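You operate a simulated robot arm through the tools that you are given. There is no shell and no other tool. Be economical: measure what you need, move in short steps, check, and stop when the job is done.

Carry out the task below with a simulated two-armed robot. There is one attempt and no reset: what you move stays moved.

TASK
Turn the toe screw to 5, enter 5 and test the toe.
Fine: the ski on the beam; enter it on the terminal; the test must show GOOD; swing the toe arm in before the key, keep clear while it runs, park it afterwards.

The check looks at the end state, three seconds after you hand in, the way a careful person would. Anything else that was tipped, shoved, dropped, spilled or broken makes it a failure.

THE ROBOT
Two 7-joint arms with fingered hands on one trunk, on a base that drives. Base frame: it is fixed to the floor where the robot stands at the start and does not move with it; the origin is under the middle of the robot, x ahead of it, y to its left, z up. Lengths are in mm, angles in degrees, forces in N, time in s.
The left shoulder is at the start at [20, 214, 1450], the right one opposite. With the tool pointing down near the work surface each hand reaches from about 100 to 520 mm from the robot's upright axis, wherever it stands, measured 20 degrees to its own side. Places, roughly: clear key [600, -200, 1300]; far clamp lever [400, 0, 1000]; heel arm [1100, -200, 1000]; heel key [500, 100, 800]; keep key [500, 100, 800]; near clamp lever [1300, -200, 1000]; power switch [400, 100, 800]; print key [600, -200, 1300]; stop key [400, 100, 800]; toe arm [700, 100, 900]; yellow ski heel screw [1100, -100, 1000]. Payload 3.3 kg a hand.
The tool frame of a hand sits at the grasp point between the pads (the TCP): z along the fingers, y along the line on which they close. The tips reach 26 mm beyond it. Largest opening 132 mm; the body of the gripper starts 73 mm behind the TCP. The gripper is a hand of 2 fingers: y runs from the thumb to the fingers, the wrist lies at [0, 0, -224] in the tool frame, and closing takes about 1.5 s.
Orientation is told as [roll, pitch, yaw] about the base's x, y, z axes, in that order, counted from this pose: with the fingers straight down and closing along the base's y, the tool's x points along the base's -x, its y along +y and its z along -z.

THE INTERFACE
- The arms move only by the tool send_rows. It takes "left_rows", "right_rows" or both (then of equal length, played together; a hand with none holds still); each is a list of rows, each a list of 7 numbers: the shift along the base's x, y, z in mm, then the turn, a rotation vector about the base's x, y, z in degrees, then the closure in counts, from 0 (fully open) to 255 (shut). In form: [[x, y, z, rx, ry, rz, grip], ...]. A call has 1 to 12 rows; each row shifts and turns the commanded pose from where the row before left it. A row lasts 0.2 s, in which the tool goes at most 50 mm and 8.6 degrees; a call with a longer step from one row to the next is refused whole, and so is a gripper value outside its range. Where a pose cannot be reached the arm comes as near as it can. A force on the tool above 40 N (or 10 N above the force at the start of the call, whichever is more), or a blocked arm, ends the call early, and 0.2 s more pass. Each finger travels about 153 mm/s and halts on what it meets, pressing with about 27 N; the grip force reading is that of the motor and also rises with nothing between the fingers. The clock runs only during rows and for 0.2 s after the last one: add rows that do not move to give the fingers time. It gives the time, the measured TCP pose, the force on the tool (base axes), the opening and the grip force at its end, in the units of the frame above (readings bear some noise), with the torque about the TCP (base axes, N m) and any sound that the robot's microphone picked up.
- Cameras (640 x 400 px; columns grow to the right, rows downward): "scene" is now at [89.5, 3.4, 1598.3]; the picture's right is [-0.01, -1.00, 0.00], its down [-0.75, 0.01, -0.66] and it looks along [0.66, -0.01, -0.75] (base axes); focal length 214 px, centre (320, 200). "left" rides on the left gripper at [-66, -3, -99] in its tool frame; the picture's right is [0.04, -1.00, 0.00], its down [0.83, 0.03, -0.55] and it looks along [0.55, 0.02, 0.83] (tool axes); focal length 261 px, centre (320, 200). "right" rides on the right gripper at [65, -3, -99] in its tool frame; the picture's right is [0.04, 1.00, 0.00], its down [-0.83, 0.03, -0.55] and it looks along [-0.55, 0.02, 0.83] (tool axes); focal length 261 px, centre (320, 200). There is no depth. A picture from a camera that has moved, and an enlarged one, comes with that camera's place and axes in the base frame and with its lens. The place of the scene camera against the robot may be out by one fixed shift of up to 12 mm in any direction.
- capture(camera): a new picture of that camera. The clock stands still meanwhile.
- move_column(by): slides the trunk up (or, below 0, down) by that many mm; the arms and the scene camera ride with it, the base frame stays. It gives what a move gives, with no picture.
- base_move(legs): drives the robot by 1 to 6 legs, each [ahead, left, turn to the left] in mm, mm and degrees, along the robot's own axes; the way and the turn of a leg run together, so that a leg with both is an arc; at most 1500 mm and 180 degrees a leg. The arms and the cameras ride along, it lands a little off, and it stops where it bumps. It gives what a move gives.
- set_grasp(shape, hand): the hand has 2 fingers and takes this shape, open, in about a second: jaw (thumb against the fingers, like two jaws); tri (thumb and two fingers); tip (a fingertip pinch); poke (one finger out to press); point (the index stretched); flat (the hand flat); cup (the hand cupped); fist (a fist). The gripper value then closes the fingers along that shape, each until it touches; the sizes above hold for jaw. It gives what a move gives, with no picture.
- turn_head(pan, tilt): turns the head with the scene camera to pan (to the left, within 86 degrees either way) and tilt (down, from -29 to 69), counted from straight ahead of the robot. It gives what a move gives.
- enlarge(camera, box): a new picture of the part [left, top, right, bottom] of that camera's present view, enlarged. The clock stands still meanwhile.
- job_done(): hands the job in; it is judged then, once.

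Go step by step. Nothing tells you exact positions but the pictures and the camera data: compare them with the known pose of the tool, close in by small moves and look again before you grip or let go. The budget is 120 turns and 88 pictures, counting those below and the enlarged ones. Unless the task says otherwise, let go and move clear before handing in, and close with one line.

The tools are called as name(argument=value, ...) on one line, values as JSON. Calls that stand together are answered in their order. send_rows: Moves the arms, as the interface text tells. Its arguments: {"type":"object","properties":{"left_rows":{"type":"array"},"right_rows":{"type":"array"}},"required":[]} The other tools are called the same way: move_column (by) slides the trunk up or down; set_grasp (shape, hand) gives the hand a shape; base_move (legs) drives the base; turn_head (pan, tilt) turns the head that bears the scene camera; capture (camera) takes a picture; enlarge (camera, box) takes an enlarged picture of a part of a camera's view; job_done () hands the job in.

At the start:

```text
time_s: 0.0
left_position: [368.0, 176.2, 1482.6]
left_ee_rot: [0.0, 0.1, 0.0]
left_wrist_force: [-0.2, 0.2, -0.6]
left_wrist_torque: [-0.05, 0.04, -0.03]
left_finger_gap: 132.1
left_finger_force: 0.1
left_shape: jaw
right_position: [374.8, -161.3, 1483.4]
right_ee_rot: [0.1, 0.0, 0.0]
right_wrist_force: [-0.4, 0.6, -0.9]
right_wrist_torque: [-0.01, 0.01, 0.02]
right_finger_gap: 131.7
right_finger_force: 0.0
right_shape: jaw
trunk travel left (down, up): [-731.0, 30.0]
robot x, y, heading: [0.4, -1.1, 0.2]
head pan, tilt: [-0.6, 48.6]
```

scene: 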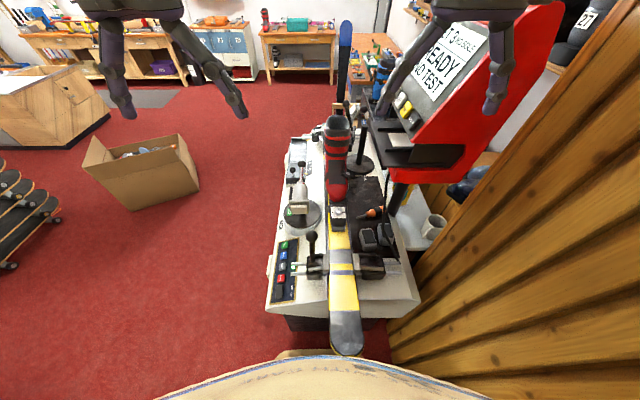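
right: 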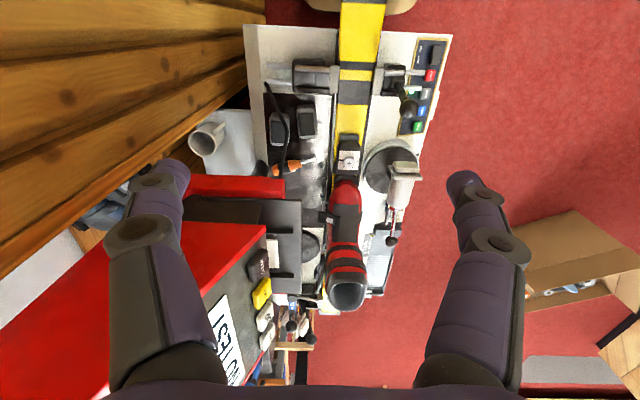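
left: 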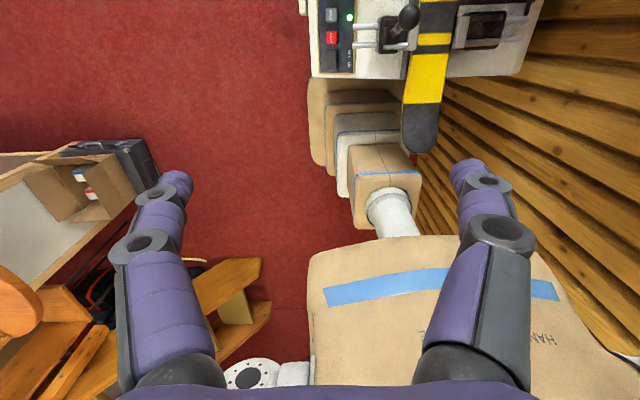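

I see a binding test bench ahead, with a ski and boot on the beam, a red terminal on the right, and a key panel at the near left. I'll enlarge these to read the labels.

enlarge(camera="scene", box=[260, 200, 420, 300])

enlarge(camera="scene", box=[360, 10, 520, 110])

enlarge(camera="scene", box=[270, 100, 430, 200])

```text
4.00 times, centred on (340, 250) of scene
camera zoom: at [89.5, 3.4, 1598.3], right [-0.01, -1.0, 0.0], down [-0.75, 0.01, -0.66], along [0.66, -0.01, -0.75], focal length 858 px, centre (240, 0)
```

zoom: 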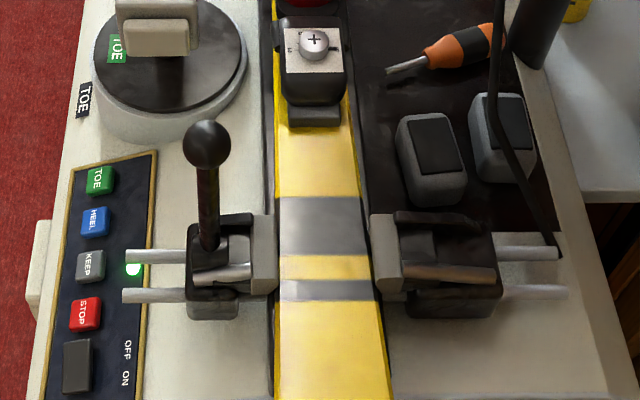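

```text
4.00 times, centred on (440, 60) of scene
camera zoom: at [89.5, 3.4, 1598.3], right [-0.01, -1.0, 0.0], down [-0.75, 0.01, -0.66], along [0.66, -0.01, -0.75], focal length 858 px, centre (-160, 760)
```

zoom: 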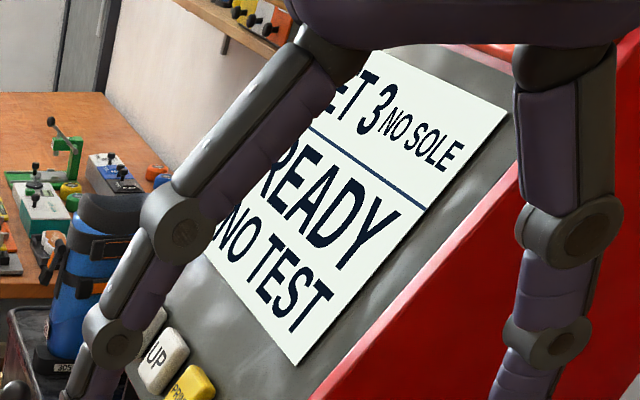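

```text
4.00 times, centred on (350, 150) of scene
camera zoom: at [89.5, 3.4, 1598.3], right [-0.01, -1.0, 0.0], down [-0.75, 0.01, -0.66], along [0.66, -0.01, -0.75], focal length 858 px, centre (200, 400)
```

zoom: 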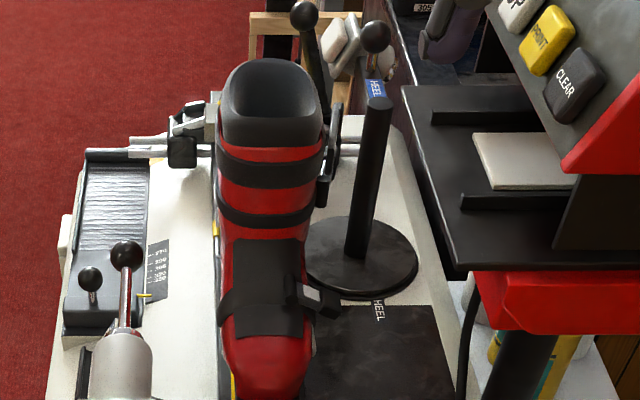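

The panel and the labels face the bench's +y side, so the working place is to the left of the bench, facing -y. I'll look around for the drive path before moving.

turn_head(pan=40, tilt=50)

capture(camera="scene")

turn_head(pan=0, tilt=69)

capture(camera="scene")

```text
time_s: 1.1
left_position: [368.6, 177.1, 1482.7]
left_ee_rot: [0.1, -0.1, -0.1]
left_wrist_force: [0.0, 0.9, -0.3]
left_wrist_torque: [0.03, -0.02, 0.02]
left_finger_gap: 131.8
left_finger_force: 0.1
left_shape: jaw
right_position: [375.4, -162.7, 1483.3]
right_ee_rot: [0.1, 0.0, 0.0]
right_wrist_force: [0.1, -0.1, 0.0]
right_wrist_torque: [0.01, -0.01, 0.01]
right_finger_gap: 131.9
right_finger_force: 0.1
right_shape: jaw
trunk travel left (down, up): [-731.0, 30.0]
robot x, y, heading: [-1.4, 2.8, 0.1]
head pan, tilt: [40.0, 50.0]
```

```text
81 pictures are left
camera scene: at [70.2, 53.6, 1596.4], right [0.64, -0.77, 0.0], down [-0.59, -0.49, -0.64], along [0.49, 0.41, -0.77], focal length 214 px, centre (320, 200)
```

scene: 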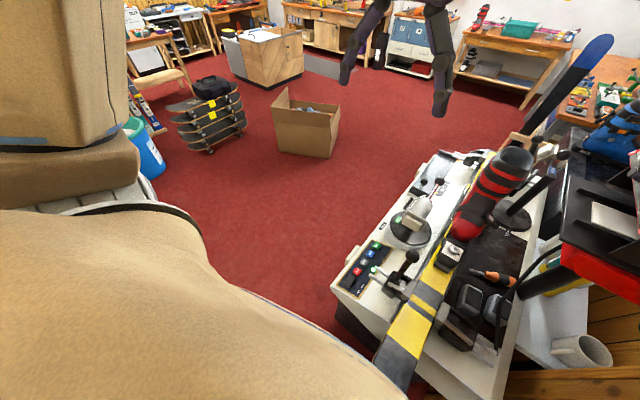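

```text
time_s: 2.1
left_position: [367.7, 177.3, 1482.0]
left_ee_rot: [0.0, 0.0, 0.0]
left_wrist_force: [0.8, -0.5, -1.3]
left_wrist_torque: [-0.02, -0.01, -0.03]
left_finger_gap: 131.9
left_finger_force: 0.1
left_shape: jaw
right_position: [374.1, -161.6, 1482.9]
right_ee_rot: [-0.1, 0.0, 0.0]
right_wrist_force: [0.0, 0.7, 0.5]
right_wrist_torque: [0.01, -0.01, 0.01]
right_finger_gap: 132.0
right_finger_force: 0.1
right_shape: jaw
trunk travel left (down, up): [-731.0, 30.0]
robot x, y, heading: [0.8, 1.1, 0.1]
head pan, tilt: [0.0, 68.8]
```

```text
80 pictures are left
camera scene: at [67.1, 4.2, 1574.4], right [0.0, -1.0, 0.0], down [-0.93, 0.0, -0.36], along [0.36, 0.0, -0.93], focal length 214 px, centre (320, 200)
```

scene: 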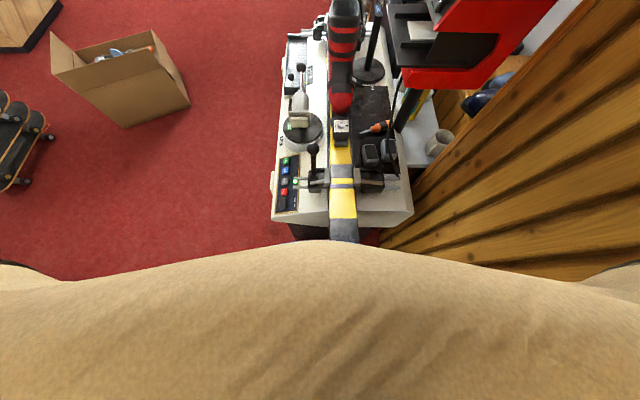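

The cardboard is the robot's own body, and the floor on the left is clear. I'll sidestep left, drive ahead, turn to face the operator side of the bench, then look again.

base_move(legs=[[0, 720, 0], [620, 0, 0], [0, 0, -90]])

turn_head(pan=0, tilt=48)

capture(camera="scene")

```text
time_s: 12.9
left_position: [799.7, 338.5, 1482.7]
left_ee_rot: [0.0, 0.0, -89.9]
left_wrist_force: [-0.7, 0.3, -0.4]
left_wrist_torque: [0.03, 0.03, 0.03]
left_finger_gap: 132.0
left_finger_force: 0.0
left_shape: jaw
right_position: [459.2, 331.3, 1481.6]
right_ee_rot: [0.0, 0.0, -89.9]
right_wrist_force: [0.8, 0.0, -0.8]
right_wrist_torque: [0.01, -0.01, -0.02]
right_finger_gap: 132.1
right_finger_force: 0.1
right_shape: jaw
trunk travel left (down, up): [-731.0, 30.0]
robot x, y, heading: [620.6, 707.8, -89.9]
head pan, tilt: [0.0, 68.8]
```

```text
time_s: 13.7
left_position: [798.2, 338.8, 1483.1]
left_ee_rot: [0.0, 0.0, -89.9]
left_wrist_force: [-0.5, -0.5, -0.8]
left_wrist_torque: [0.0, 0.03, 0.01]
left_finger_gap: 131.7
left_finger_force: 0.1
left_shape: jaw
right_position: [458.7, 332.1, 1483.2]
right_ee_rot: [0.0, 0.0, -89.9]
right_wrist_force: [0.0, -0.3, 0.2]
right_wrist_torque: [-0.06, 0.03, -0.01]
right_finger_gap: 131.8
right_finger_force: 0.0
right_shape: jaw
trunk travel left (down, up): [-731.0, 30.0]
robot x, y, heading: [620.6, 708.2, -89.7]
head pan, tilt: [0.0, 48.0]
```

```text
79 pictures are left
camera scene: at [621.4, 621.7, 1599.0], right [-1.0, 0.0, 0.0], down [0.0, 0.74, -0.67], along [0.0, -0.67, -0.74], focal length 214 px, centre (320, 200)
```

scene: 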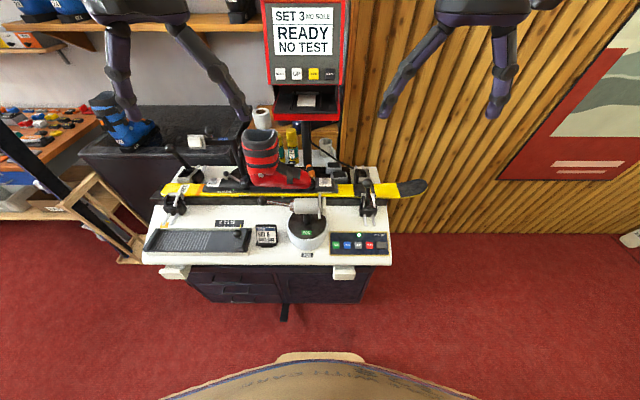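

enlarge(camera="scene", box=[240, 0, 368, 80])

enlarge(camera="scene", box=[140, 160, 300, 260])

enlarge(camera="scene", box=[250, 160, 410, 260])

```text
5.00 times, centred on (304, 40) of scene
camera zoom: at [621.4, 621.7, 1599.0], right [-1.0, 0.0, 0.0], down [0.0, 0.74, -0.67], along [0.0, -0.67, -0.74], focal length 1072 px, centre (400, 1000)
```

zoom: 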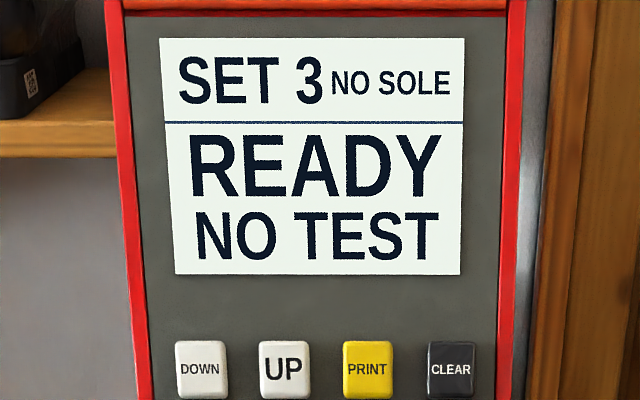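

```text
4.00 times, centred on (220, 210) of scene
camera zoom: at [621.4, 621.7, 1599.0], right [-1.0, 0.0, 0.0], down [0.0, 0.74, -0.67], along [0.0, -0.67, -0.74], focal length 858 px, centre (720, 160)
```

zoom: 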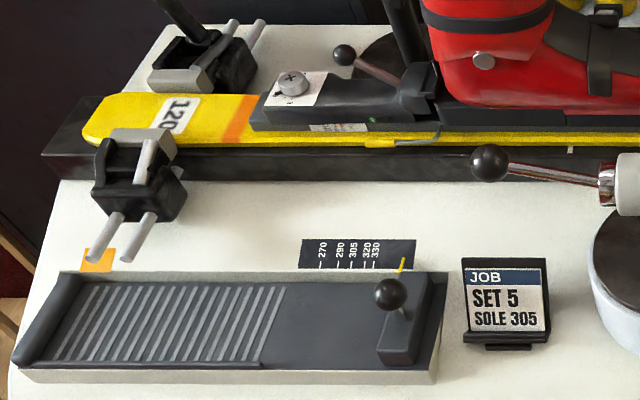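

```text
4.00 times, centred on (330, 210) of scene
camera zoom: at [621.4, 621.7, 1599.0], right [-1.0, 0.0, 0.0], down [0.0, 0.74, -0.67], along [0.0, -0.67, -0.74], focal length 858 px, centre (280, 160)
```

zoom: 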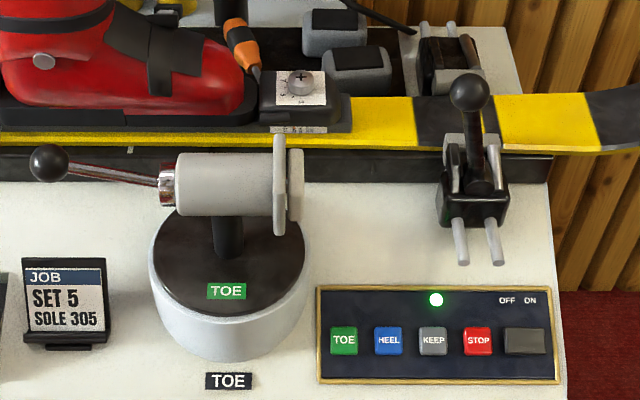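

The job card reads SET 5, SOLE 305. The terminal shows SET 3 with no sole, and the sole slide is parked past 330. Next I'll drive closer to the bench.

base_move(legs=[[230, 0, 0]])

turn_head(pan=0, tilt=60)

capture(camera="scene")

capture(camera="right")

capture(camera="left")

```text
time_s: 15.6
left_position: [795.5, 103.9, 1482.4]
left_ee_rot: [0.0, 0.1, -89.9]
left_wrist_force: [0.3, -0.5, -0.6]
left_wrist_torque: [0.04, 0.0, 0.01]
left_finger_gap: 131.9
left_finger_force: 0.0
left_shape: jaw
right_position: [456.5, 96.0, 1482.1]
right_ee_rot: [0.0, 0.0, -89.9]
right_wrist_force: [-0.7, -0.1, 0.6]
right_wrist_torque: [0.05, -0.03, 0.0]
right_finger_gap: 132.2
right_finger_force: 0.0
right_shape: jaw
trunk travel left (down, up): [-731.0, 30.0]
robot x, y, heading: [618.0, 472.3, -89.8]
head pan, tilt: [0.0, 48.0]
stopped in leg 1: the robot was blocked; the commanded pose is now the measured one
```

```text
time_s: 16.3
left_position: [794.1, 106.6, 1483.0]
left_ee_rot: [0.1, -0.1, -89.9]
left_wrist_force: [0.0, 0.6, 0.7]
left_wrist_torque: [0.0, -0.01, 0.02]
left_finger_gap: 132.0
left_finger_force: 0.0
left_shape: jaw
right_position: [456.4, 100.0, 1483.4]
right_ee_rot: [0.0, 0.0, -89.9]
right_wrist_force: [-0.1, 0.0, 0.2]
right_wrist_torque: [-0.01, 0.04, -0.03]
right_finger_gap: 131.9
right_finger_force: 0.0
right_shape: jaw
trunk travel left (down, up): [-731.0, 30.0]
robot x, y, heading: [618.8, 475.2, -89.8]
head pan, tilt: [0.0, 60.0]
```

```text
75 pictures are left
camera scene: at [618.6, 401.5, 1583.9], right [-1.0, 0.0, 0.0], down [0.0, 0.87, -0.5], along [0.0, -0.5, -0.87], focal length 214 px, centre (320, 200)
```

scene: 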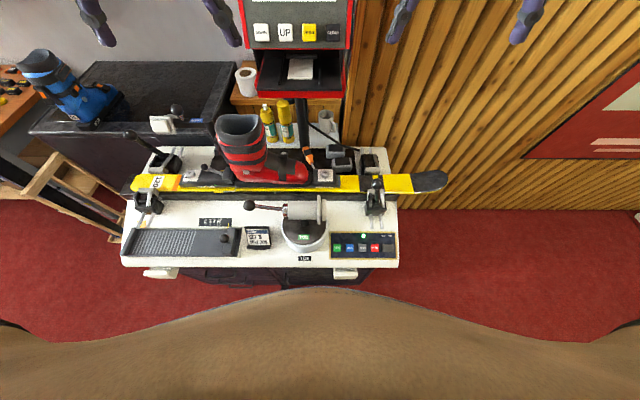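

```text
74 pictures are left
camera right: at [453.8, 164.5, 1583.0], right [1.0, 0.04, 0.0], down [0.03, -0.83, 0.55], along [0.02, -0.55, -0.83], focal length 261 px, centre (320, 200)
```

right: 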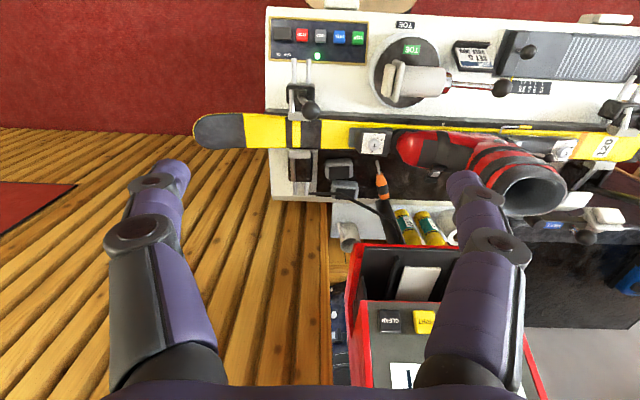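

```text
73 pictures are left
camera left: at [793.2, 41.7, 1582.1], right [-1.0, 0.04, 0.0], down [0.03, 0.83, 0.55], along [0.02, 0.55, -0.83], focal length 261 px, centre (320, 200)
```

left: 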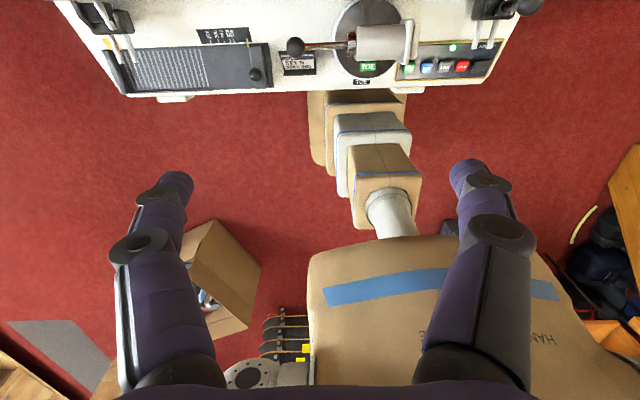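

I'm blocked at y≈475, which is close enough. Now I'll look closer at the screw, screwdriver and clamps.

enlarge(camera="right", box=[335, 110, 415, 160])

enlarge(camera="right", box=[270, 70, 350, 120])

enlarge(camera="scene", box=[100, 140, 228, 220])

enlarge(camera="scene", box=[280, 130, 408, 210])

```text
8.00 times, centred on (375, 135) of right
camera zoom: at [453.8, 164.5, 1583.0], right [1.0, 0.04, 0.0], down [0.03, -0.83, 0.55], along [0.02, -0.55, -0.83], focal length 2085 px, centre (-120, 720)
```

zoom: 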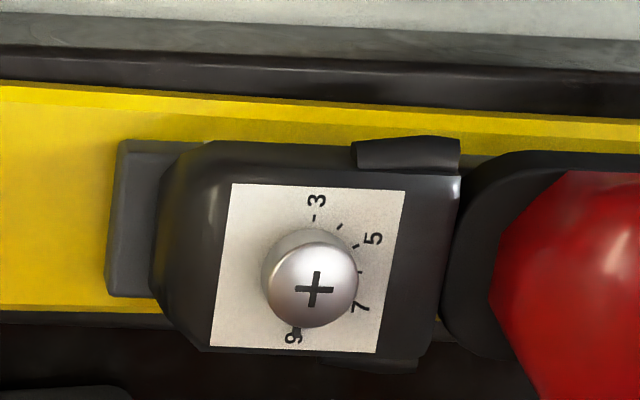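

```text
8.00 times, centred on (310, 95) of right
camera zoom: at [453.8, 164.5, 1583.0], right [1.0, 0.04, 0.0], down [0.03, -0.83, 0.55], along [0.02, -0.55, -0.83], focal length 2085 px, centre (400, 1040)
```

zoom: 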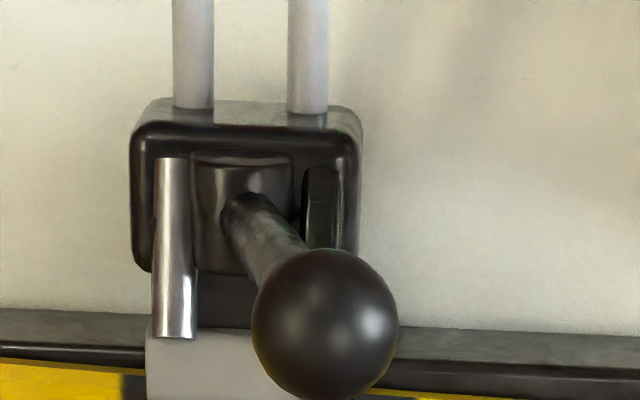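

```text
5.00 times, centred on (164, 180) of scene
camera zoom: at [618.6, 401.5, 1583.9], right [-1.0, 0.0, 0.0], down [0.0, 0.87, -0.5], along [0.0, -0.5, -0.87], focal length 1072 px, centre (1100, 300)
```

zoom: 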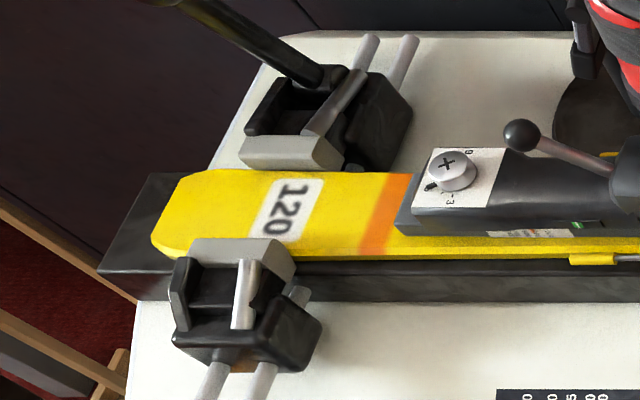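

```text
5.00 times, centred on (344, 170) of scene
camera zoom: at [618.6, 401.5, 1583.9], right [-1.0, 0.0, 0.0], down [0.0, 0.87, -0.5], along [0.0, -0.5, -0.87], focal length 1072 px, centre (200, 350)
```

zoom: 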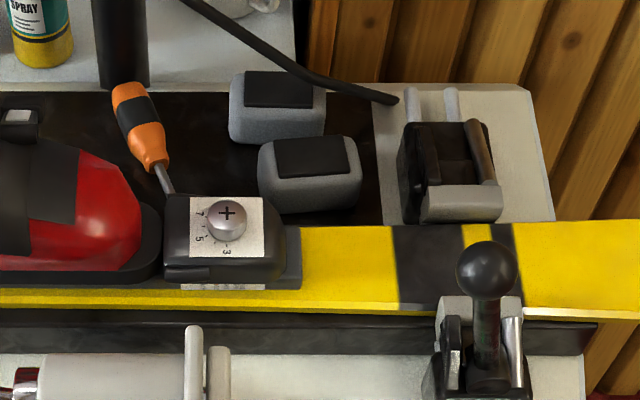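

The toe screw's dial runs 3 to 9, and its head is about 30 mm across. I'll bring the right hand over it to see which way it points.

send_rows(right_rows=[[18, -12, -37, 0, 0, 0, 0], [18, -12, -37, 0, 0, 0, 0], [18, -12, -37, 0, 0, 0, 0], [18, -12, -37, 0, 0, 0, 0], [18, -12, -37, 0, 0, 0, 0], [18, -12, -37, 0, 0, 0, 0], [18, -12, -37, 0, 0, 0, 0], [18, -12, -37, 0, 0, 0, 0], [0, 0, 0, 0, 0, 0, 0]])

capture(camera="right")

```text
time_s: 18.5
left_position: [793.7, 103.8, 1483.2]
left_ee_rot: [0.0, 0.1, -89.9]
left_wrist_force: [-0.2, -0.1, 0.8]
left_wrist_torque: [-0.01, -0.03, -0.01]
left_finger_gap: 132.0
left_finger_force: 0.0
left_shape: jaw
right_position: [569.9, -12.6, 1195.9]
right_ee_rot: [1.9, 0.0, -93.9]
right_wrist_force: [-0.5, 0.4, 0.3]
right_wrist_torque: [-0.02, 0.01, 0.01]
right_finger_gap: 132.0
right_finger_force: 0.1
right_shape: jaw
right hand out of reach, approached as far as the arm can: row 8
trunk travel left (down, up): [-731.0, 30.0]
robot x, y, heading: [616.5, 470.2, -89.9]
head pan, tilt: [0.0, 60.0]
stopped in row 9 (right hand): the arm was blocked; the commanded pose is now the measured one
```

```text
68 pictures are left
camera right: at [569.4, 53.2, 1294.9], right [1.0, -0.03, 0.03], down [-0.04, -0.83, 0.55], along [0.01, -0.55, -0.83], focal length 261 px, centre (320, 200)
```

right: 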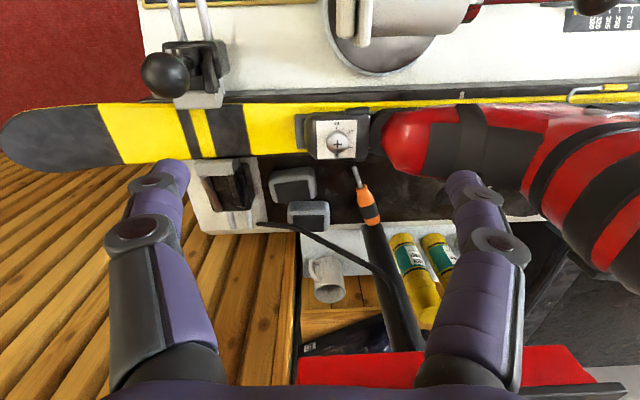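

The right arm runs out of reach toward the centre, so I'll shift the base toward +x. Before that I'll zoom in on the screw from here.

enlarge(camera="right", box=[298, 110, 378, 160])

send_rows(right_rows=[[-15, 12, 37, 0, 0, 0, 0], [-15, 12, 37, 0, 0, 0, 0], [-15, 12, 37, 0, 0, 0, 0], [-15, 12, 37, 0, 0, 0, 0], [-15, 12, 37, 0, 0, 0, 0], [-15, 12, 37, 0, 0, 0, 0], [0, 0, 37, 0, 0, 0, 0], [0, 0, 30, 0, 0, 0, 0]])

base_move(legs=[[-30, 0, 0], [0, 180, 0], [150, 0, 0]])

```text
8.00 times, centred on (338, 135) of right
camera zoom: at [569.4, 53.2, 1294.9], right [1.0, -0.03, 0.03], down [-0.04, -0.83, 0.55], along [0.01, -0.55, -0.83], focal length 2085 px, centre (176, 720)
```

zoom: 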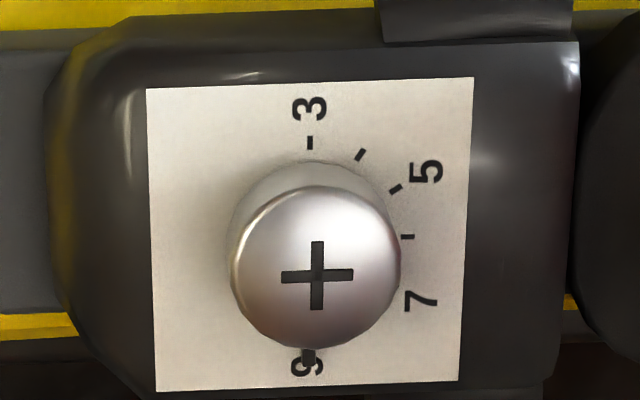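

```text
time_s: 20.3
left_position: [793.6, 107.3, 1483.8]
left_ee_rot: [0.0, -0.1, -89.9]
left_wrist_force: [0.5, 0.4, 0.0]
left_wrist_torque: [-0.01, -0.02, 0.01]
left_finger_gap: 131.9
left_finger_force: 0.1
left_shape: jaw
right_position: [484.9, 66.3, 1473.9]
right_ee_rot: [1.8, -0.1, -93.6]
right_wrist_force: [-0.4, 0.3, -0.8]
right_wrist_torque: [-0.05, -0.03, 0.0]
right_finger_gap: 131.8
right_finger_force: 0.1
right_shape: jaw
right hand out of reach, approached as far as the arm can: row 8
trunk travel left (down, up): [-731.0, 30.0]
robot x, y, heading: [620.6, 474.0, -90.0]
head pan, tilt: [0.0, 60.0]
```

```text
time_s: 21.7
left_position: [828.1, 133.6, 1481.7]
left_ee_rot: [-0.3, 0.1, -90.7]
left_wrist_force: [1.1, -0.1, -0.2]
left_wrist_torque: [0.0, 0.07, 0.02]
left_finger_gap: 132.0
left_finger_force: 0.1
left_shape: jaw
right_position: [519.5, 96.3, 1472.2]
right_ee_rot: [1.4, 0.0, -94.5]
right_wrist_force: [0.1, -0.1, -0.8]
right_wrist_torque: [-0.04, 0.08, 0.02]
right_finger_gap: 131.9
right_finger_force: 0.1
right_shape: jaw
trunk travel left (down, up): [-731.0, 30.0]
robot x, y, heading: [647.1, 506.3, -90.9]
head pan, tilt: [0.0, 60.0]
stopped in leg 2: the robot was blocked; the commanded pose is now the measured one
```

A sideways obstacle stopped me. I'll look down at the floor around the base.

turn_head(pan=20, tilt=69)

capture(camera="scene")

capture(camera="left")

```text
time_s: 22.6
left_position: [819.3, 133.8, 1483.0]
left_ee_rot: [0.2, 0.1, -90.8]
left_wrist_force: [-0.6, -0.1, -0.5]
left_wrist_torque: [0.03, -0.04, -0.01]
left_finger_gap: 132.1
left_finger_force: 0.0
left_shape: jaw
right_position: [508.7, 97.3, 1471.2]
right_ee_rot: [1.8, 0.0, -94.6]
right_wrist_force: [0.3, 0.5, -0.9]
right_wrist_torque: [0.0, -0.02, 0.01]
right_finger_gap: 132.0
right_finger_force: 0.1
right_shape: jaw
trunk travel left (down, up): [-731.0, 30.0]
robot x, y, heading: [647.5, 503.2, -90.9]
head pan, tilt: [20.0, 68.8]
```

```text
66 pictures are left
camera scene: at [666.8, 445.1, 1574.4], right [-0.94, -0.33, 0.0], down [-0.31, 0.88, -0.36], along [0.12, -0.34, -0.93], focal length 214 px, centre (320, 200)
```

scene: 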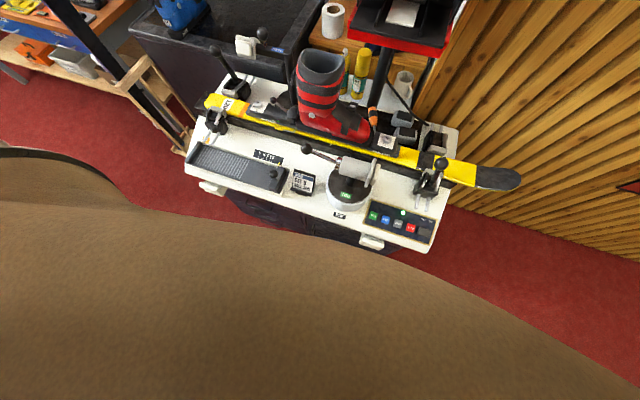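

```text
65 pictures are left
camera left: at [816.3, 68.7, 1581.6], right [-1.0, 0.05, 0.0], down [0.04, 0.83, 0.55], along [0.03, 0.55, -0.83], focal length 261 px, centre (320, 200)
```

left: 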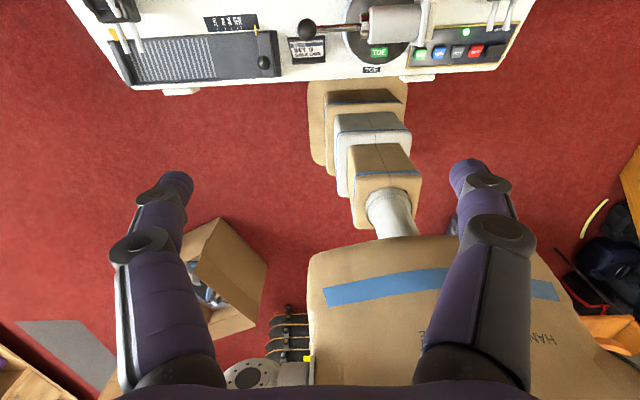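

The base is about 460 mm wide and is catching on a leg near x≈870. If I back off and turn 45° left, the right shoulder comes toward the bench, which gives that arm better reach.

base_move(legs=[[-80, 0, 0], [0, 0, 45.9]])

turn_head(pan=-45, tilt=60)

capture(camera="scene")

```text
time_s: 25.7
left_position: [1039.6, 453.4, 1482.1]
left_ee_rot: [0.1, 0.2, -44.4]
left_wrist_force: [-0.4, -0.2, 1.3]
left_wrist_torque: [0.02, 0.0, -0.02]
left_finger_gap: 131.7
left_finger_force: 0.0
left_shape: jaw
right_position: [850.8, 203.1, 1472.6]
right_ee_rot: [1.8, 0.1, -48.1]
right_wrist_force: [-0.6, -0.3, 0.4]
right_wrist_torque: [-0.01, -0.02, -0.01]
right_finger_gap: 131.8
right_finger_force: 0.0
right_shape: jaw
trunk travel left (down, up): [-731.0, 30.0]
robot x, y, heading: [652.2, 583.2, -44.2]
head pan, tilt: [20.0, 68.8]
```

```text
time_s: 27.1
left_position: [1038.6, 452.3, 1482.6]
left_ee_rot: [0.0, 0.1, -44.4]
left_wrist_force: [0.2, 0.5, -0.5]
left_wrist_torque: [-0.02, -0.02, -0.02]
left_finger_gap: 131.7
left_finger_force: 0.1
left_shape: jaw
right_position: [850.6, 202.8, 1471.6]
right_ee_rot: [1.9, 0.0, -48.1]
right_wrist_force: [0.0, 0.1, 0.1]
right_wrist_torque: [0.0, 0.01, 0.0]
right_finger_gap: 132.0
right_finger_force: 0.0
right_shape: jaw
trunk travel left (down, up): [-731.0, 30.0]
robot x, y, heading: [650.6, 583.8, -44.5]
head pan, tilt: [-45.0, 60.0]
```

```text
64 pictures are left
camera scene: at [660.6, 515.0, 1583.8], right [-1.0, -0.01, 0.0], down [-0.01, 0.87, -0.5], along [0.01, -0.5, -0.87], focal length 214 px, centre (320, 200)
```

scene: 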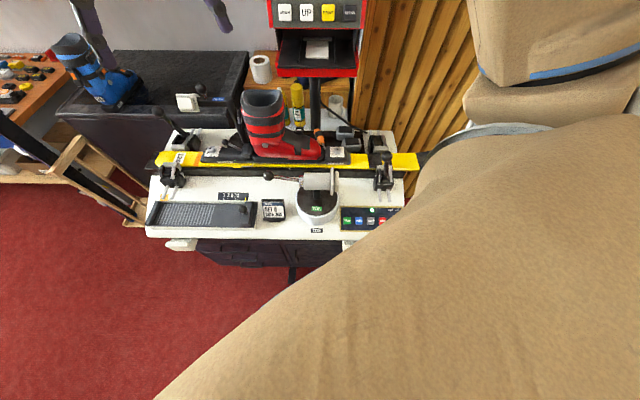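

Now I'll bring the right hand over the toe screw and check reach and the dial.

send_rows(right_rows=[[-42, -10, -15, 0, 0, 0, 0], [-42, -10, -15, 0, 0, 0, 0], [-42, -10, -15, 0, 0, 0, 0], [-42, -10, -15, 0, 0, 0, 0], [-42, -10, -15, 0, 0, 0, 0], [-42, -20, -15, 0, 0, 0, 0], [0, -25, -40, 0, 0, 0, 0], [0, -25, -40, 0, 0, 0, 0], [0, -25, -40, 0, 0, 0, 0], [0, -25, -40, 0, 0, 0, 0], [0, -25, -40, 0, 0, 0, 0], [0, 0, 0, 0, 0, 0, 0]])

capture(camera="right")

```text
time_s: 29.7
left_position: [1037.3, 454.8, 1481.3]
left_ee_rot: [0.0, 0.0, -44.4]
left_wrist_force: [0.2, -0.2, 0.9]
left_wrist_torque: [0.0, 0.0, -0.01]
left_finger_gap: 132.0
left_finger_force: 0.1
left_shape: jaw
right_position: [598.1, 11.1, 1183.2]
right_ee_rot: [1.6, 0.1, -48.3]
right_wrist_force: [-0.2, -0.1, -0.2]
right_wrist_torque: [-0.03, -0.02, 0.01]
right_finger_gap: 132.0
right_finger_force: 0.1
right_shape: jaw
trunk travel left (down, up): [-731.0, 30.0]
robot x, y, heading: [653.0, 584.3, -44.3]
head pan, tilt: [-45.0, 60.0]
```

```text
63 pictures are left
camera right: at [550.9, 54.9, 1281.9], right [0.72, 0.7, 0.03], down [0.57, -0.61, 0.55], along [0.4, -0.38, -0.83], focal length 261 px, centre (320, 200)
```

right: 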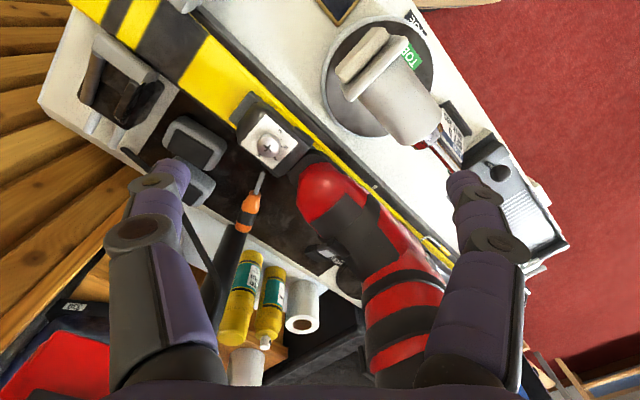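

enlarge(camera="right", box=[227, 122, 307, 172])

send_rows(right_rows=[[0, -29, -30, -0.5, 0, 4, 0], [0, -29, -30, -0.5, 0, 0, 0], [0, -29, -30, -0.5, 0, 0, 0], [0, 0, 0, 0, 0, 0, 0]])

capture(camera="right")

```text
8.00 times, centred on (267, 147) of right
camera zoom: at [550.9, 54.9, 1281.9], right [0.72, 0.7, 0.03], down [0.57, -0.61, 0.55], along [0.4, -0.38, -0.83], focal length 2085 px, centre (744, 624)
```

zoom: 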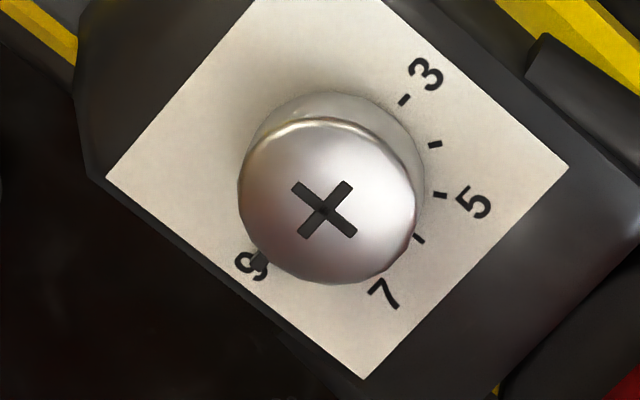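

```text
time_s: 30.7
left_position: [1037.5, 455.5, 1483.9]
left_ee_rot: [0.0, 0.0, -44.5]
left_wrist_force: [-0.4, 1.1, -0.1]
left_wrist_torque: [-0.08, 0.01, -0.02]
left_finger_gap: 132.1
left_finger_force: 0.1
left_shape: jaw
right_position: [598.6, -77.1, 1090.8]
right_ee_rot: [0.7, -1.1, -44.1]
right_wrist_force: [-0.1, 0.3, 0.4]
right_wrist_torque: [0.0, 0.0, 0.02]
right_finger_gap: 131.9
right_finger_force: 0.0
right_shape: jaw
trunk travel left (down, up): [-731.0, 30.0]
robot x, y, heading: [648.4, 585.1, -44.6]
head pan, tilt: [-45.0, 60.0]
```

```text
61 pictures are left
camera right: at [547.3, -34.9, 1190.2], right [0.67, 0.75, 0.01], down [0.61, -0.55, 0.57], along [0.43, -0.37, -0.82], focal length 261 px, centre (320, 200)
```

right: 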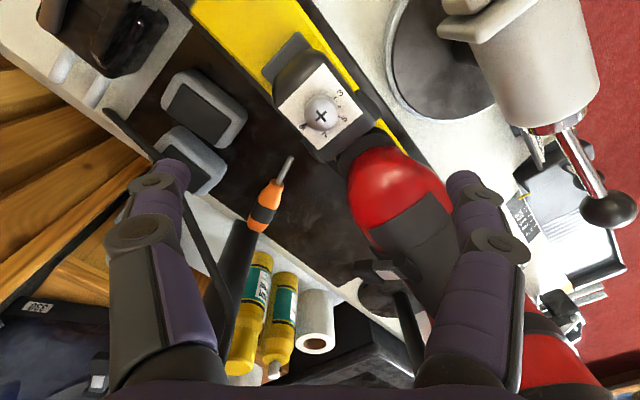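

enlarge(camera="right", box=[272, 84, 368, 144])

```text
6.67 times, centred on (320, 114) of right
camera zoom: at [547.3, -34.9, 1190.2], right [0.67, 0.75, 0.01], down [0.61, -0.55, 0.57], along [0.43, -0.37, -0.82], focal length 1738 px, centre (320, 773)
```

zoom: 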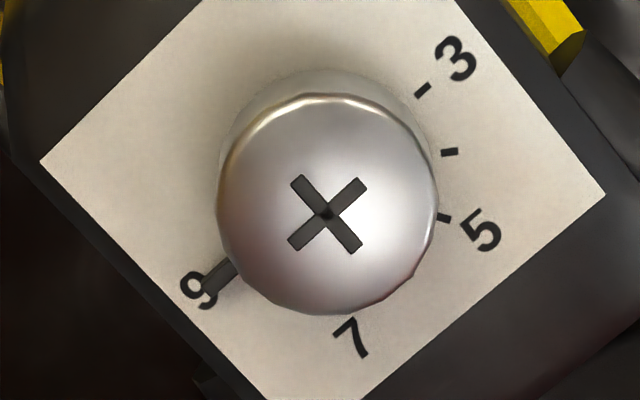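

The pointer, a dark bar on the head, sits at 9, so it needs about 120° counter-clockwise to reach 5. I'll half close the fingers and come down around the head.

send_rows(right_rows=[[0, 0, 0, -0.6, 0.8, 0, 130], [0, 0, -20, 0, 0, 0, 130], [0, 0, -25, 0, 0, 0, 130], [0, 0, -25, 0, 0, 0, 130], [0, 0, -20, 0, 0, 0, 130], [0, 0, 0, 0, 0, 0, 130]])

capture(camera="right")

```text
time_s: 32.1
left_position: [1037.8, 453.9, 1482.8]
left_ee_rot: [-0.1, 0.2, -44.4]
left_wrist_force: [0.2, 0.4, 0.4]
left_wrist_torque: [-0.01, 0.01, -0.01]
left_finger_gap: 131.8
left_finger_force: 0.0
left_shape: jaw
right_position: [599.6, -79.1, 1001.7]
right_ee_rot: [-0.3, -0.9, -44.1]
right_wrist_force: [0.1, -0.2, 0.3]
right_wrist_torque: [0.03, 0.0, 0.01]
right_finger_gap: 65.2
right_finger_force: 0.0
right_shape: jaw
trunk travel left (down, up): [-731.0, 30.0]
robot x, y, heading: [649.2, 584.8, -44.3]
head pan, tilt: [-45.0, 60.0]
```

```text
59 pictures are left
camera right: at [550.5, -34.0, 1100.0], right [0.67, 0.75, -0.01], down [0.62, -0.55, 0.57], along [0.42, -0.38, -0.82], focal length 261 px, centre (320, 200)
```

right: 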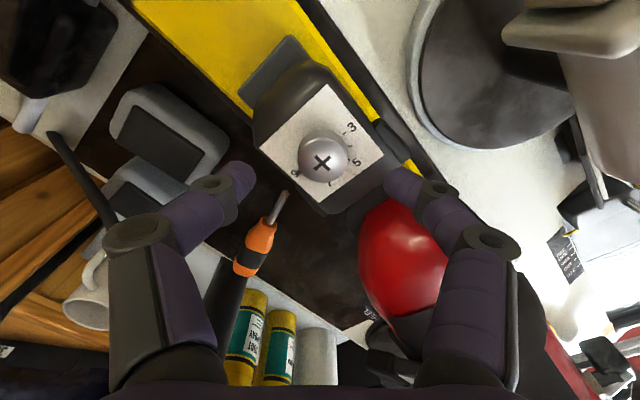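

The head is centred between the fingers. I'll go down a little more and close gently.

send_rows(right_rows=[[-1, 2.5, -9, 0, 0.5, 0, 135], [0, 0, -8, 0, 0, 0, 140], [0, 0, 0, 0, 0, 0, 160], [0, 0, 0, 0, 0, 0, 185], [0, 0, 0, 0, 0, 0, 210], [0, 0, 0, 0, 0, 0, 230], [0, 0, 0, 0, 0, 0, 230]])

capture(camera="right")

```text
time_s: 33.7
left_position: [1037.4, 453.4, 1482.2]
left_ee_rot: [-0.1, 0.0, -44.4]
left_wrist_force: [-0.8, -0.6, 0.1]
left_wrist_torque: [-0.01, 0.0, 0.01]
left_finger_gap: 132.0
left_finger_force: 0.1
left_shape: jaw
right_position: [597.6, -76.7, 985.2]
right_ee_rot: [-0.7, -0.5, -44.1]
right_wrist_force: [0.8, 1.0, -0.7]
right_wrist_torque: [0.0, -0.05, 0.02]
right_finger_gap: 22.2
right_finger_force: 26.5
right_shape: jaw
trunk travel left (down, up): [-731.0, 30.0]
robot x, y, heading: [651.8, 582.4, -44.3]
head pan, tilt: [-45.0, 60.0]
```

```text
58 pictures are left
camera right: at [549.8, -31.3, 1083.9], right [0.67, 0.75, -0.01], down [0.62, -0.55, 0.56], along [0.41, -0.38, -0.83], focal length 261 px, centre (320, 200)
```

right: 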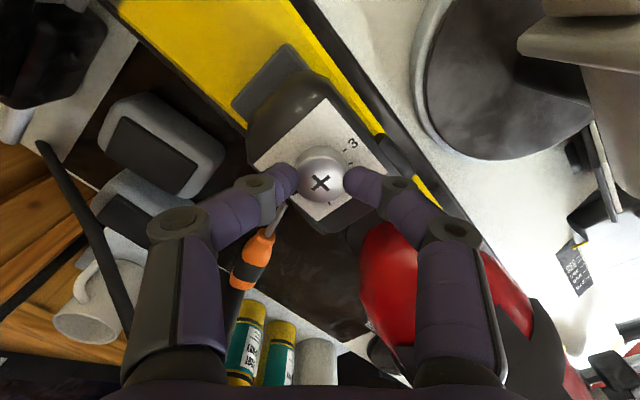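

Gripped, gap 22 mm. Now a trial turn of 24° counter-clockwise.

send_rows(right_rows=[[0, 0, 0, 0, 0, 8, 235], [0, 0, 0, 0, 0, 8, 235], [0, 0, 0, 0, 0, 8, 235], [0, 0, 0, 0, 0, 0, 235]])

enlarge(camera="right", box=[256, 130, 384, 210])

```text
time_s: 34.7
left_position: [1038.6, 452.5, 1483.1]
left_ee_rot: [0.0, 0.2, -44.4]
left_wrist_force: [0.0, -0.6, -0.3]
left_wrist_torque: [0.01, 0.02, 0.02]
left_finger_gap: 131.9
left_finger_force: 0.2
left_shape: jaw
right_position: [597.7, -77.2, 985.1]
right_ee_rot: [-0.6, -0.6, -20.1]
right_wrist_force: [1.5, -2.2, -0.5]
right_wrist_torque: [-0.07, 0.0, 0.0]
right_finger_gap: 22.3
right_finger_force: 27.2
right_shape: jaw
trunk travel left (down, up): [-731.0, 30.0]
robot x, y, heading: [653.9, 586.4, -44.5]
head pan, tilt: [-45.0, 60.0]
```

```text
5.00 times, centred on (320, 170) of right
camera zoom: at [535.3, -55.6, 1083.7], right [0.3, 0.95, -0.01], down [0.79, -0.25, 0.56], along [0.53, -0.18, -0.83], focal length 1303 px, centre (320, 350)
```

zoom: 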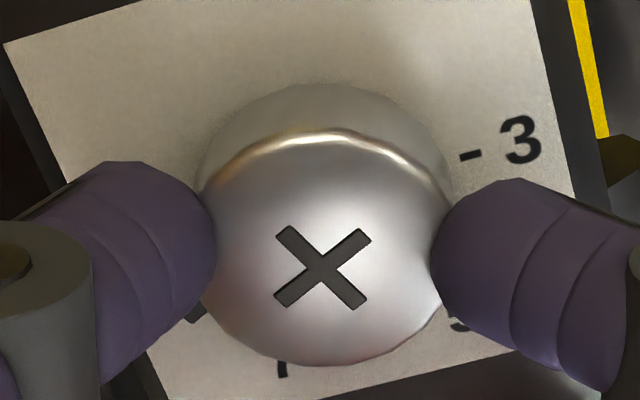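

The cross turned with the hand. I'll continue to roughly 112° in total and then check the pointer.

send_rows(right_rows=[[0, 0, 0, 0, 0, 8, 235], [0, 0, 0, 0, 0, 8, 235], [0, 0, 0, 0, 0, 8, 235], [0, 0, 0, 0, 0, 8, 235], [0, 0, 0, 0, 0, 8, 235], [0, 0, 0, 0, 0, 8, 235], [0, 0, 0, 0, 0, 8, 235], [0, 0, 0, 0, 0, 0, 235]])

capture(camera="right")

```text
time_s: 36.5
left_position: [1037.7, 452.0, 1482.6]
left_ee_rot: [0.0, 0.1, -44.4]
left_wrist_force: [-0.2, -0.2, -0.1]
left_wrist_torque: [0.01, 0.0, 0.03]
left_finger_gap: 131.9
left_finger_force: 0.1
left_shape: jaw
right_position: [596.9, -76.8, 983.9]
right_ee_rot: [-0.7, -0.4, 36.0]
right_wrist_force: [0.6, -8.5, 4.4]
right_wrist_torque: [-0.18, -0.04, -0.02]
right_finger_gap: 22.1
right_finger_force: 26.8
right_shape: jaw
trunk travel left (down, up): [-731.0, 30.0]
robot x, y, heading: [652.4, 582.3, -44.3]
head pan, tilt: [-45.0, 60.0]
```

```text
56 pictures are left
camera right: at [545.4, -117.5, 1083.2], right [-0.62, 0.78, -0.01], down [0.65, 0.52, 0.56], along [0.45, 0.34, -0.83], focal length 261 px, centre (320, 200)
```

right: 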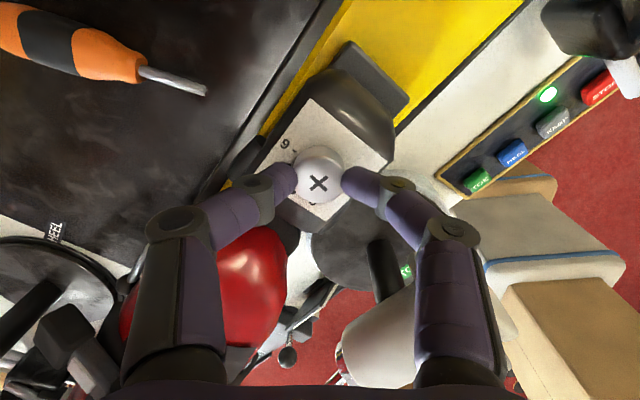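

80° turned, and one finger is getting near the boot. I'll open slightly, lift, turn the hand back and re-grip.

send_rows(right_rows=[[0, 0, 0, 0, 0, 0, 190], [0, 0, 0, 0, 0, 0, 190], [0, 0, 15, 0, 0, 0, 190], [0, 0, 25, 0, 0, 0, 190], [0, 0, 0, 0, 0, -8, 160], [0, 0, 0, 0, 0, -8, 140], [0, 0, 0, 0, 0, -8, 140], [0, 0, 0, 0, 0, -8, 140], [0, 0, 0, 0, 0, -8, 140], [0, 0, 0, 0, 0, -8, 140], [0, 0, 0, 0, 0, -8, 140], [0, 0, 0, 0, 0, -8, 140]])

enlarge(camera="right", box=[240, 100, 400, 200])

```text
time_s: 39.1
left_position: [1038.0, 454.1, 1483.1]
left_ee_rot: [0.1, 0.1, -44.5]
left_wrist_force: [-0.2, -0.8, -0.3]
left_wrist_torque: [-0.01, -0.01, 0.0]
left_finger_gap: 132.0
left_finger_force: 0.1
left_shape: jaw
right_position: [597.3, -76.7, 1025.6]
right_ee_rot: [-0.5, -0.5, -28.1]
right_wrist_force: [0.0, 0.1, -0.1]
right_wrist_torque: [0.02, 0.04, -0.03]
right_finger_gap: 59.1
right_finger_force: 0.1
right_shape: jaw
trunk travel left (down, up): [-731.0, 30.0]
robot x, y, heading: [650.4, 582.1, -44.4]
head pan, tilt: [-45.0, 60.0]
```

```text
4.00 times, centred on (320, 150) of right
camera zoom: at [538.7, -46.6, 1123.9], right [0.44, 0.9, -0.01], down [0.75, -0.36, 0.56], along [0.5, -0.25, -0.83], focal length 1043 px, centre (320, 400)
```

zoom: 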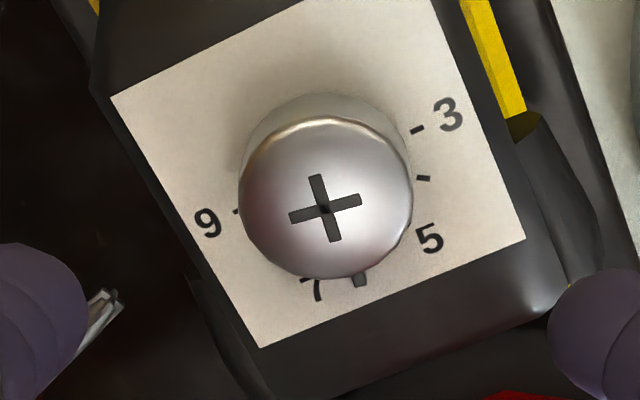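

The pointer now sits between 6 and 7, so about 40° remain. Re-gripping.

send_rows(right_rows=[[0, 0, -20, 0, 0, 0, 140], [0, 0, -20, 0, 0, 0, 150], [0, 0, 0, 0, 0, 0, 185], [0, 0, 0, 0, 0, 0, 210], [0, 0, 0, 0, 0, 0, 235], [0, 0, 0, 0, 0, 0, 235], [0, 0, 0, 0, 0, 8, 235], [0, 0, 0, 0, 0, 8, 235], [0, 0, 0, 0, 0, 8, 235], [0, 0, 0, 0, 0, 8, 235], [0, 0, 0, 0, 0, 8, 235], [0, 0, 0, 0, 0, 0, 235]])

send_rows(right_rows=[[0, 0, 0, 0, 0, 0, 190], [0, 0, 0, 0, 0, 0, 170], [0, 0, 15, 0, 0, 0, 150], [0, 0, 25, 0, 0, 0, 140], [0, 0, 0, 0, 0, -8, 140], [0, 0, 0, 0, 0, -8, 140], [0, 0, 0, 0, 0, -8, 140], [0, 0, 0, 0, 0, -8, 140], [0, 0, 0, 0, 0, -8, 140], [0, 0, 0, 0, 0, 0, 140]])

enlarge(camera="right", box=[240, 100, 400, 200])

```text
time_s: 41.7
left_position: [1038.2, 452.1, 1482.0]
left_ee_rot: [0.1, 0.1, -44.4]
left_wrist_force: [0.2, -0.3, -0.1]
left_wrist_torque: [0.01, -0.06, -0.02]
left_finger_gap: 131.7
left_finger_force: 0.0
left_shape: jaw
right_position: [597.2, -78.0, 984.8]
right_ee_rot: [-0.6, -0.6, 12.1]
right_wrist_force: [-2.9, -6.4, -0.2]
right_wrist_torque: [-0.11, 0.03, 0.01]
right_finger_gap: 21.8
right_finger_force: 26.8
right_shape: jaw
trunk travel left (down, up): [-731.0, 30.0]
robot x, y, heading: [650.5, 587.1, -44.1]
head pan, tilt: [-45.0, 60.0]
```

```text
time_s: 43.9
left_position: [1038.5, 455.6, 1483.5]
left_ee_rot: [-0.1, 0.2, -44.5]
left_wrist_force: [-0.7, -0.5, -0.6]
left_wrist_torque: [0.0, 0.0, 0.01]
left_finger_gap: 132.1
left_finger_force: 0.1
left_shape: jaw
right_position: [597.4, -75.0, 1024.8]
right_ee_rot: [-0.7, -0.5, -28.2]
right_wrist_force: [-0.4, 0.5, -0.1]
right_wrist_torque: [0.01, -0.01, 0.0]
right_finger_gap: 58.9
right_finger_force: 0.1
right_shape: jaw
trunk travel left (down, up): [-731.0, 30.0]
robot x, y, heading: [653.0, 583.8, -44.6]
head pan, tilt: [-45.0, 60.0]
```

```text
4.00 times, centred on (320, 150) of right
camera zoom: at [538.8, -46.6, 1124.1], right [0.44, 0.9, -0.01], down [0.75, -0.36, 0.56], along [0.5, -0.25, -0.83], focal length 1043 px, centre (320, 400)
```

zoom: 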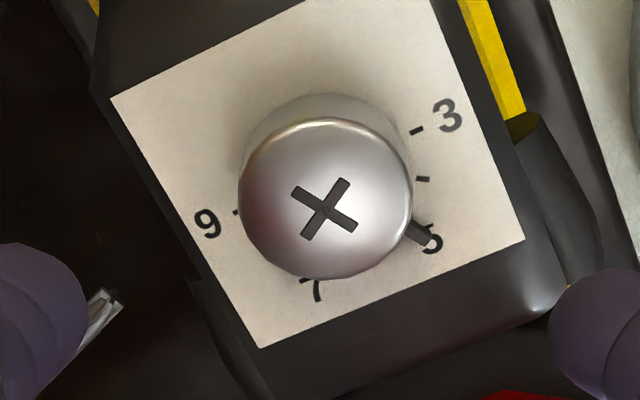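

The pointer is at 5. I'll look straight down on it to check the accuracy.

send_rows(right_rows=[[0, 0, 40, 0, 0, 0, 140], [0, 0, 40, 0, 0, 0, 140], [0, 0, 30, 0, 0, 0, 140], [29, -15, 0, 0, 0, 0, 140], [30, -15, 0, 0, 0, 0, 140], [0, 0, 0, 0, 0, 0, 140]])

enlarge(camera="right", box=[272, 0, 368, 60])

```text
time_s: 45.3
left_position: [1034.7, 452.9, 1483.8]
left_ee_rot: [0.0, 0.0, -44.4]
left_wrist_force: [0.1, 0.5, 0.8]
left_wrist_torque: [-0.01, 0.0, 0.0]
left_finger_gap: 131.8
left_finger_force: 0.0
left_shape: jaw
right_position: [656.5, -108.0, 1134.7]
right_ee_rot: [-0.6, -0.7, -28.2]
right_wrist_force: [0.3, 0.5, 0.0]
right_wrist_torque: [0.0, -0.02, -0.02]
right_finger_gap: 59.3
right_finger_force: 0.0
right_shape: jaw
trunk travel left (down, up): [-731.0, 30.0]
robot x, y, heading: [653.6, 584.8, -44.6]
head pan, tilt: [-45.0, 60.0]
```

```text
6.67 times, centred on (320, 30) of right
camera zoom: at [596.4, -78.0, 1233.5], right [0.44, 0.9, -0.01], down [0.75, -0.35, 0.56], along [0.5, -0.25, -0.83], focal length 1738 px, centre (320, 1333)
```

zoom: 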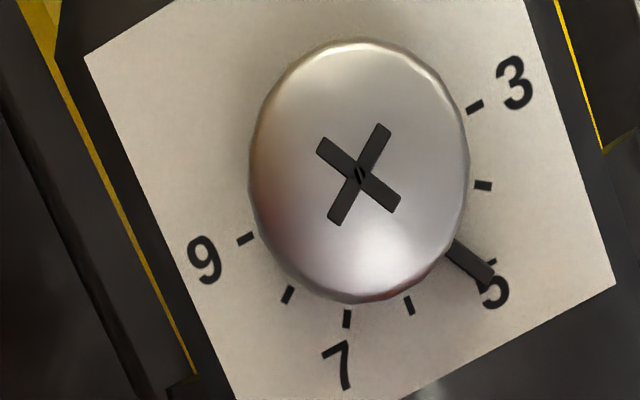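

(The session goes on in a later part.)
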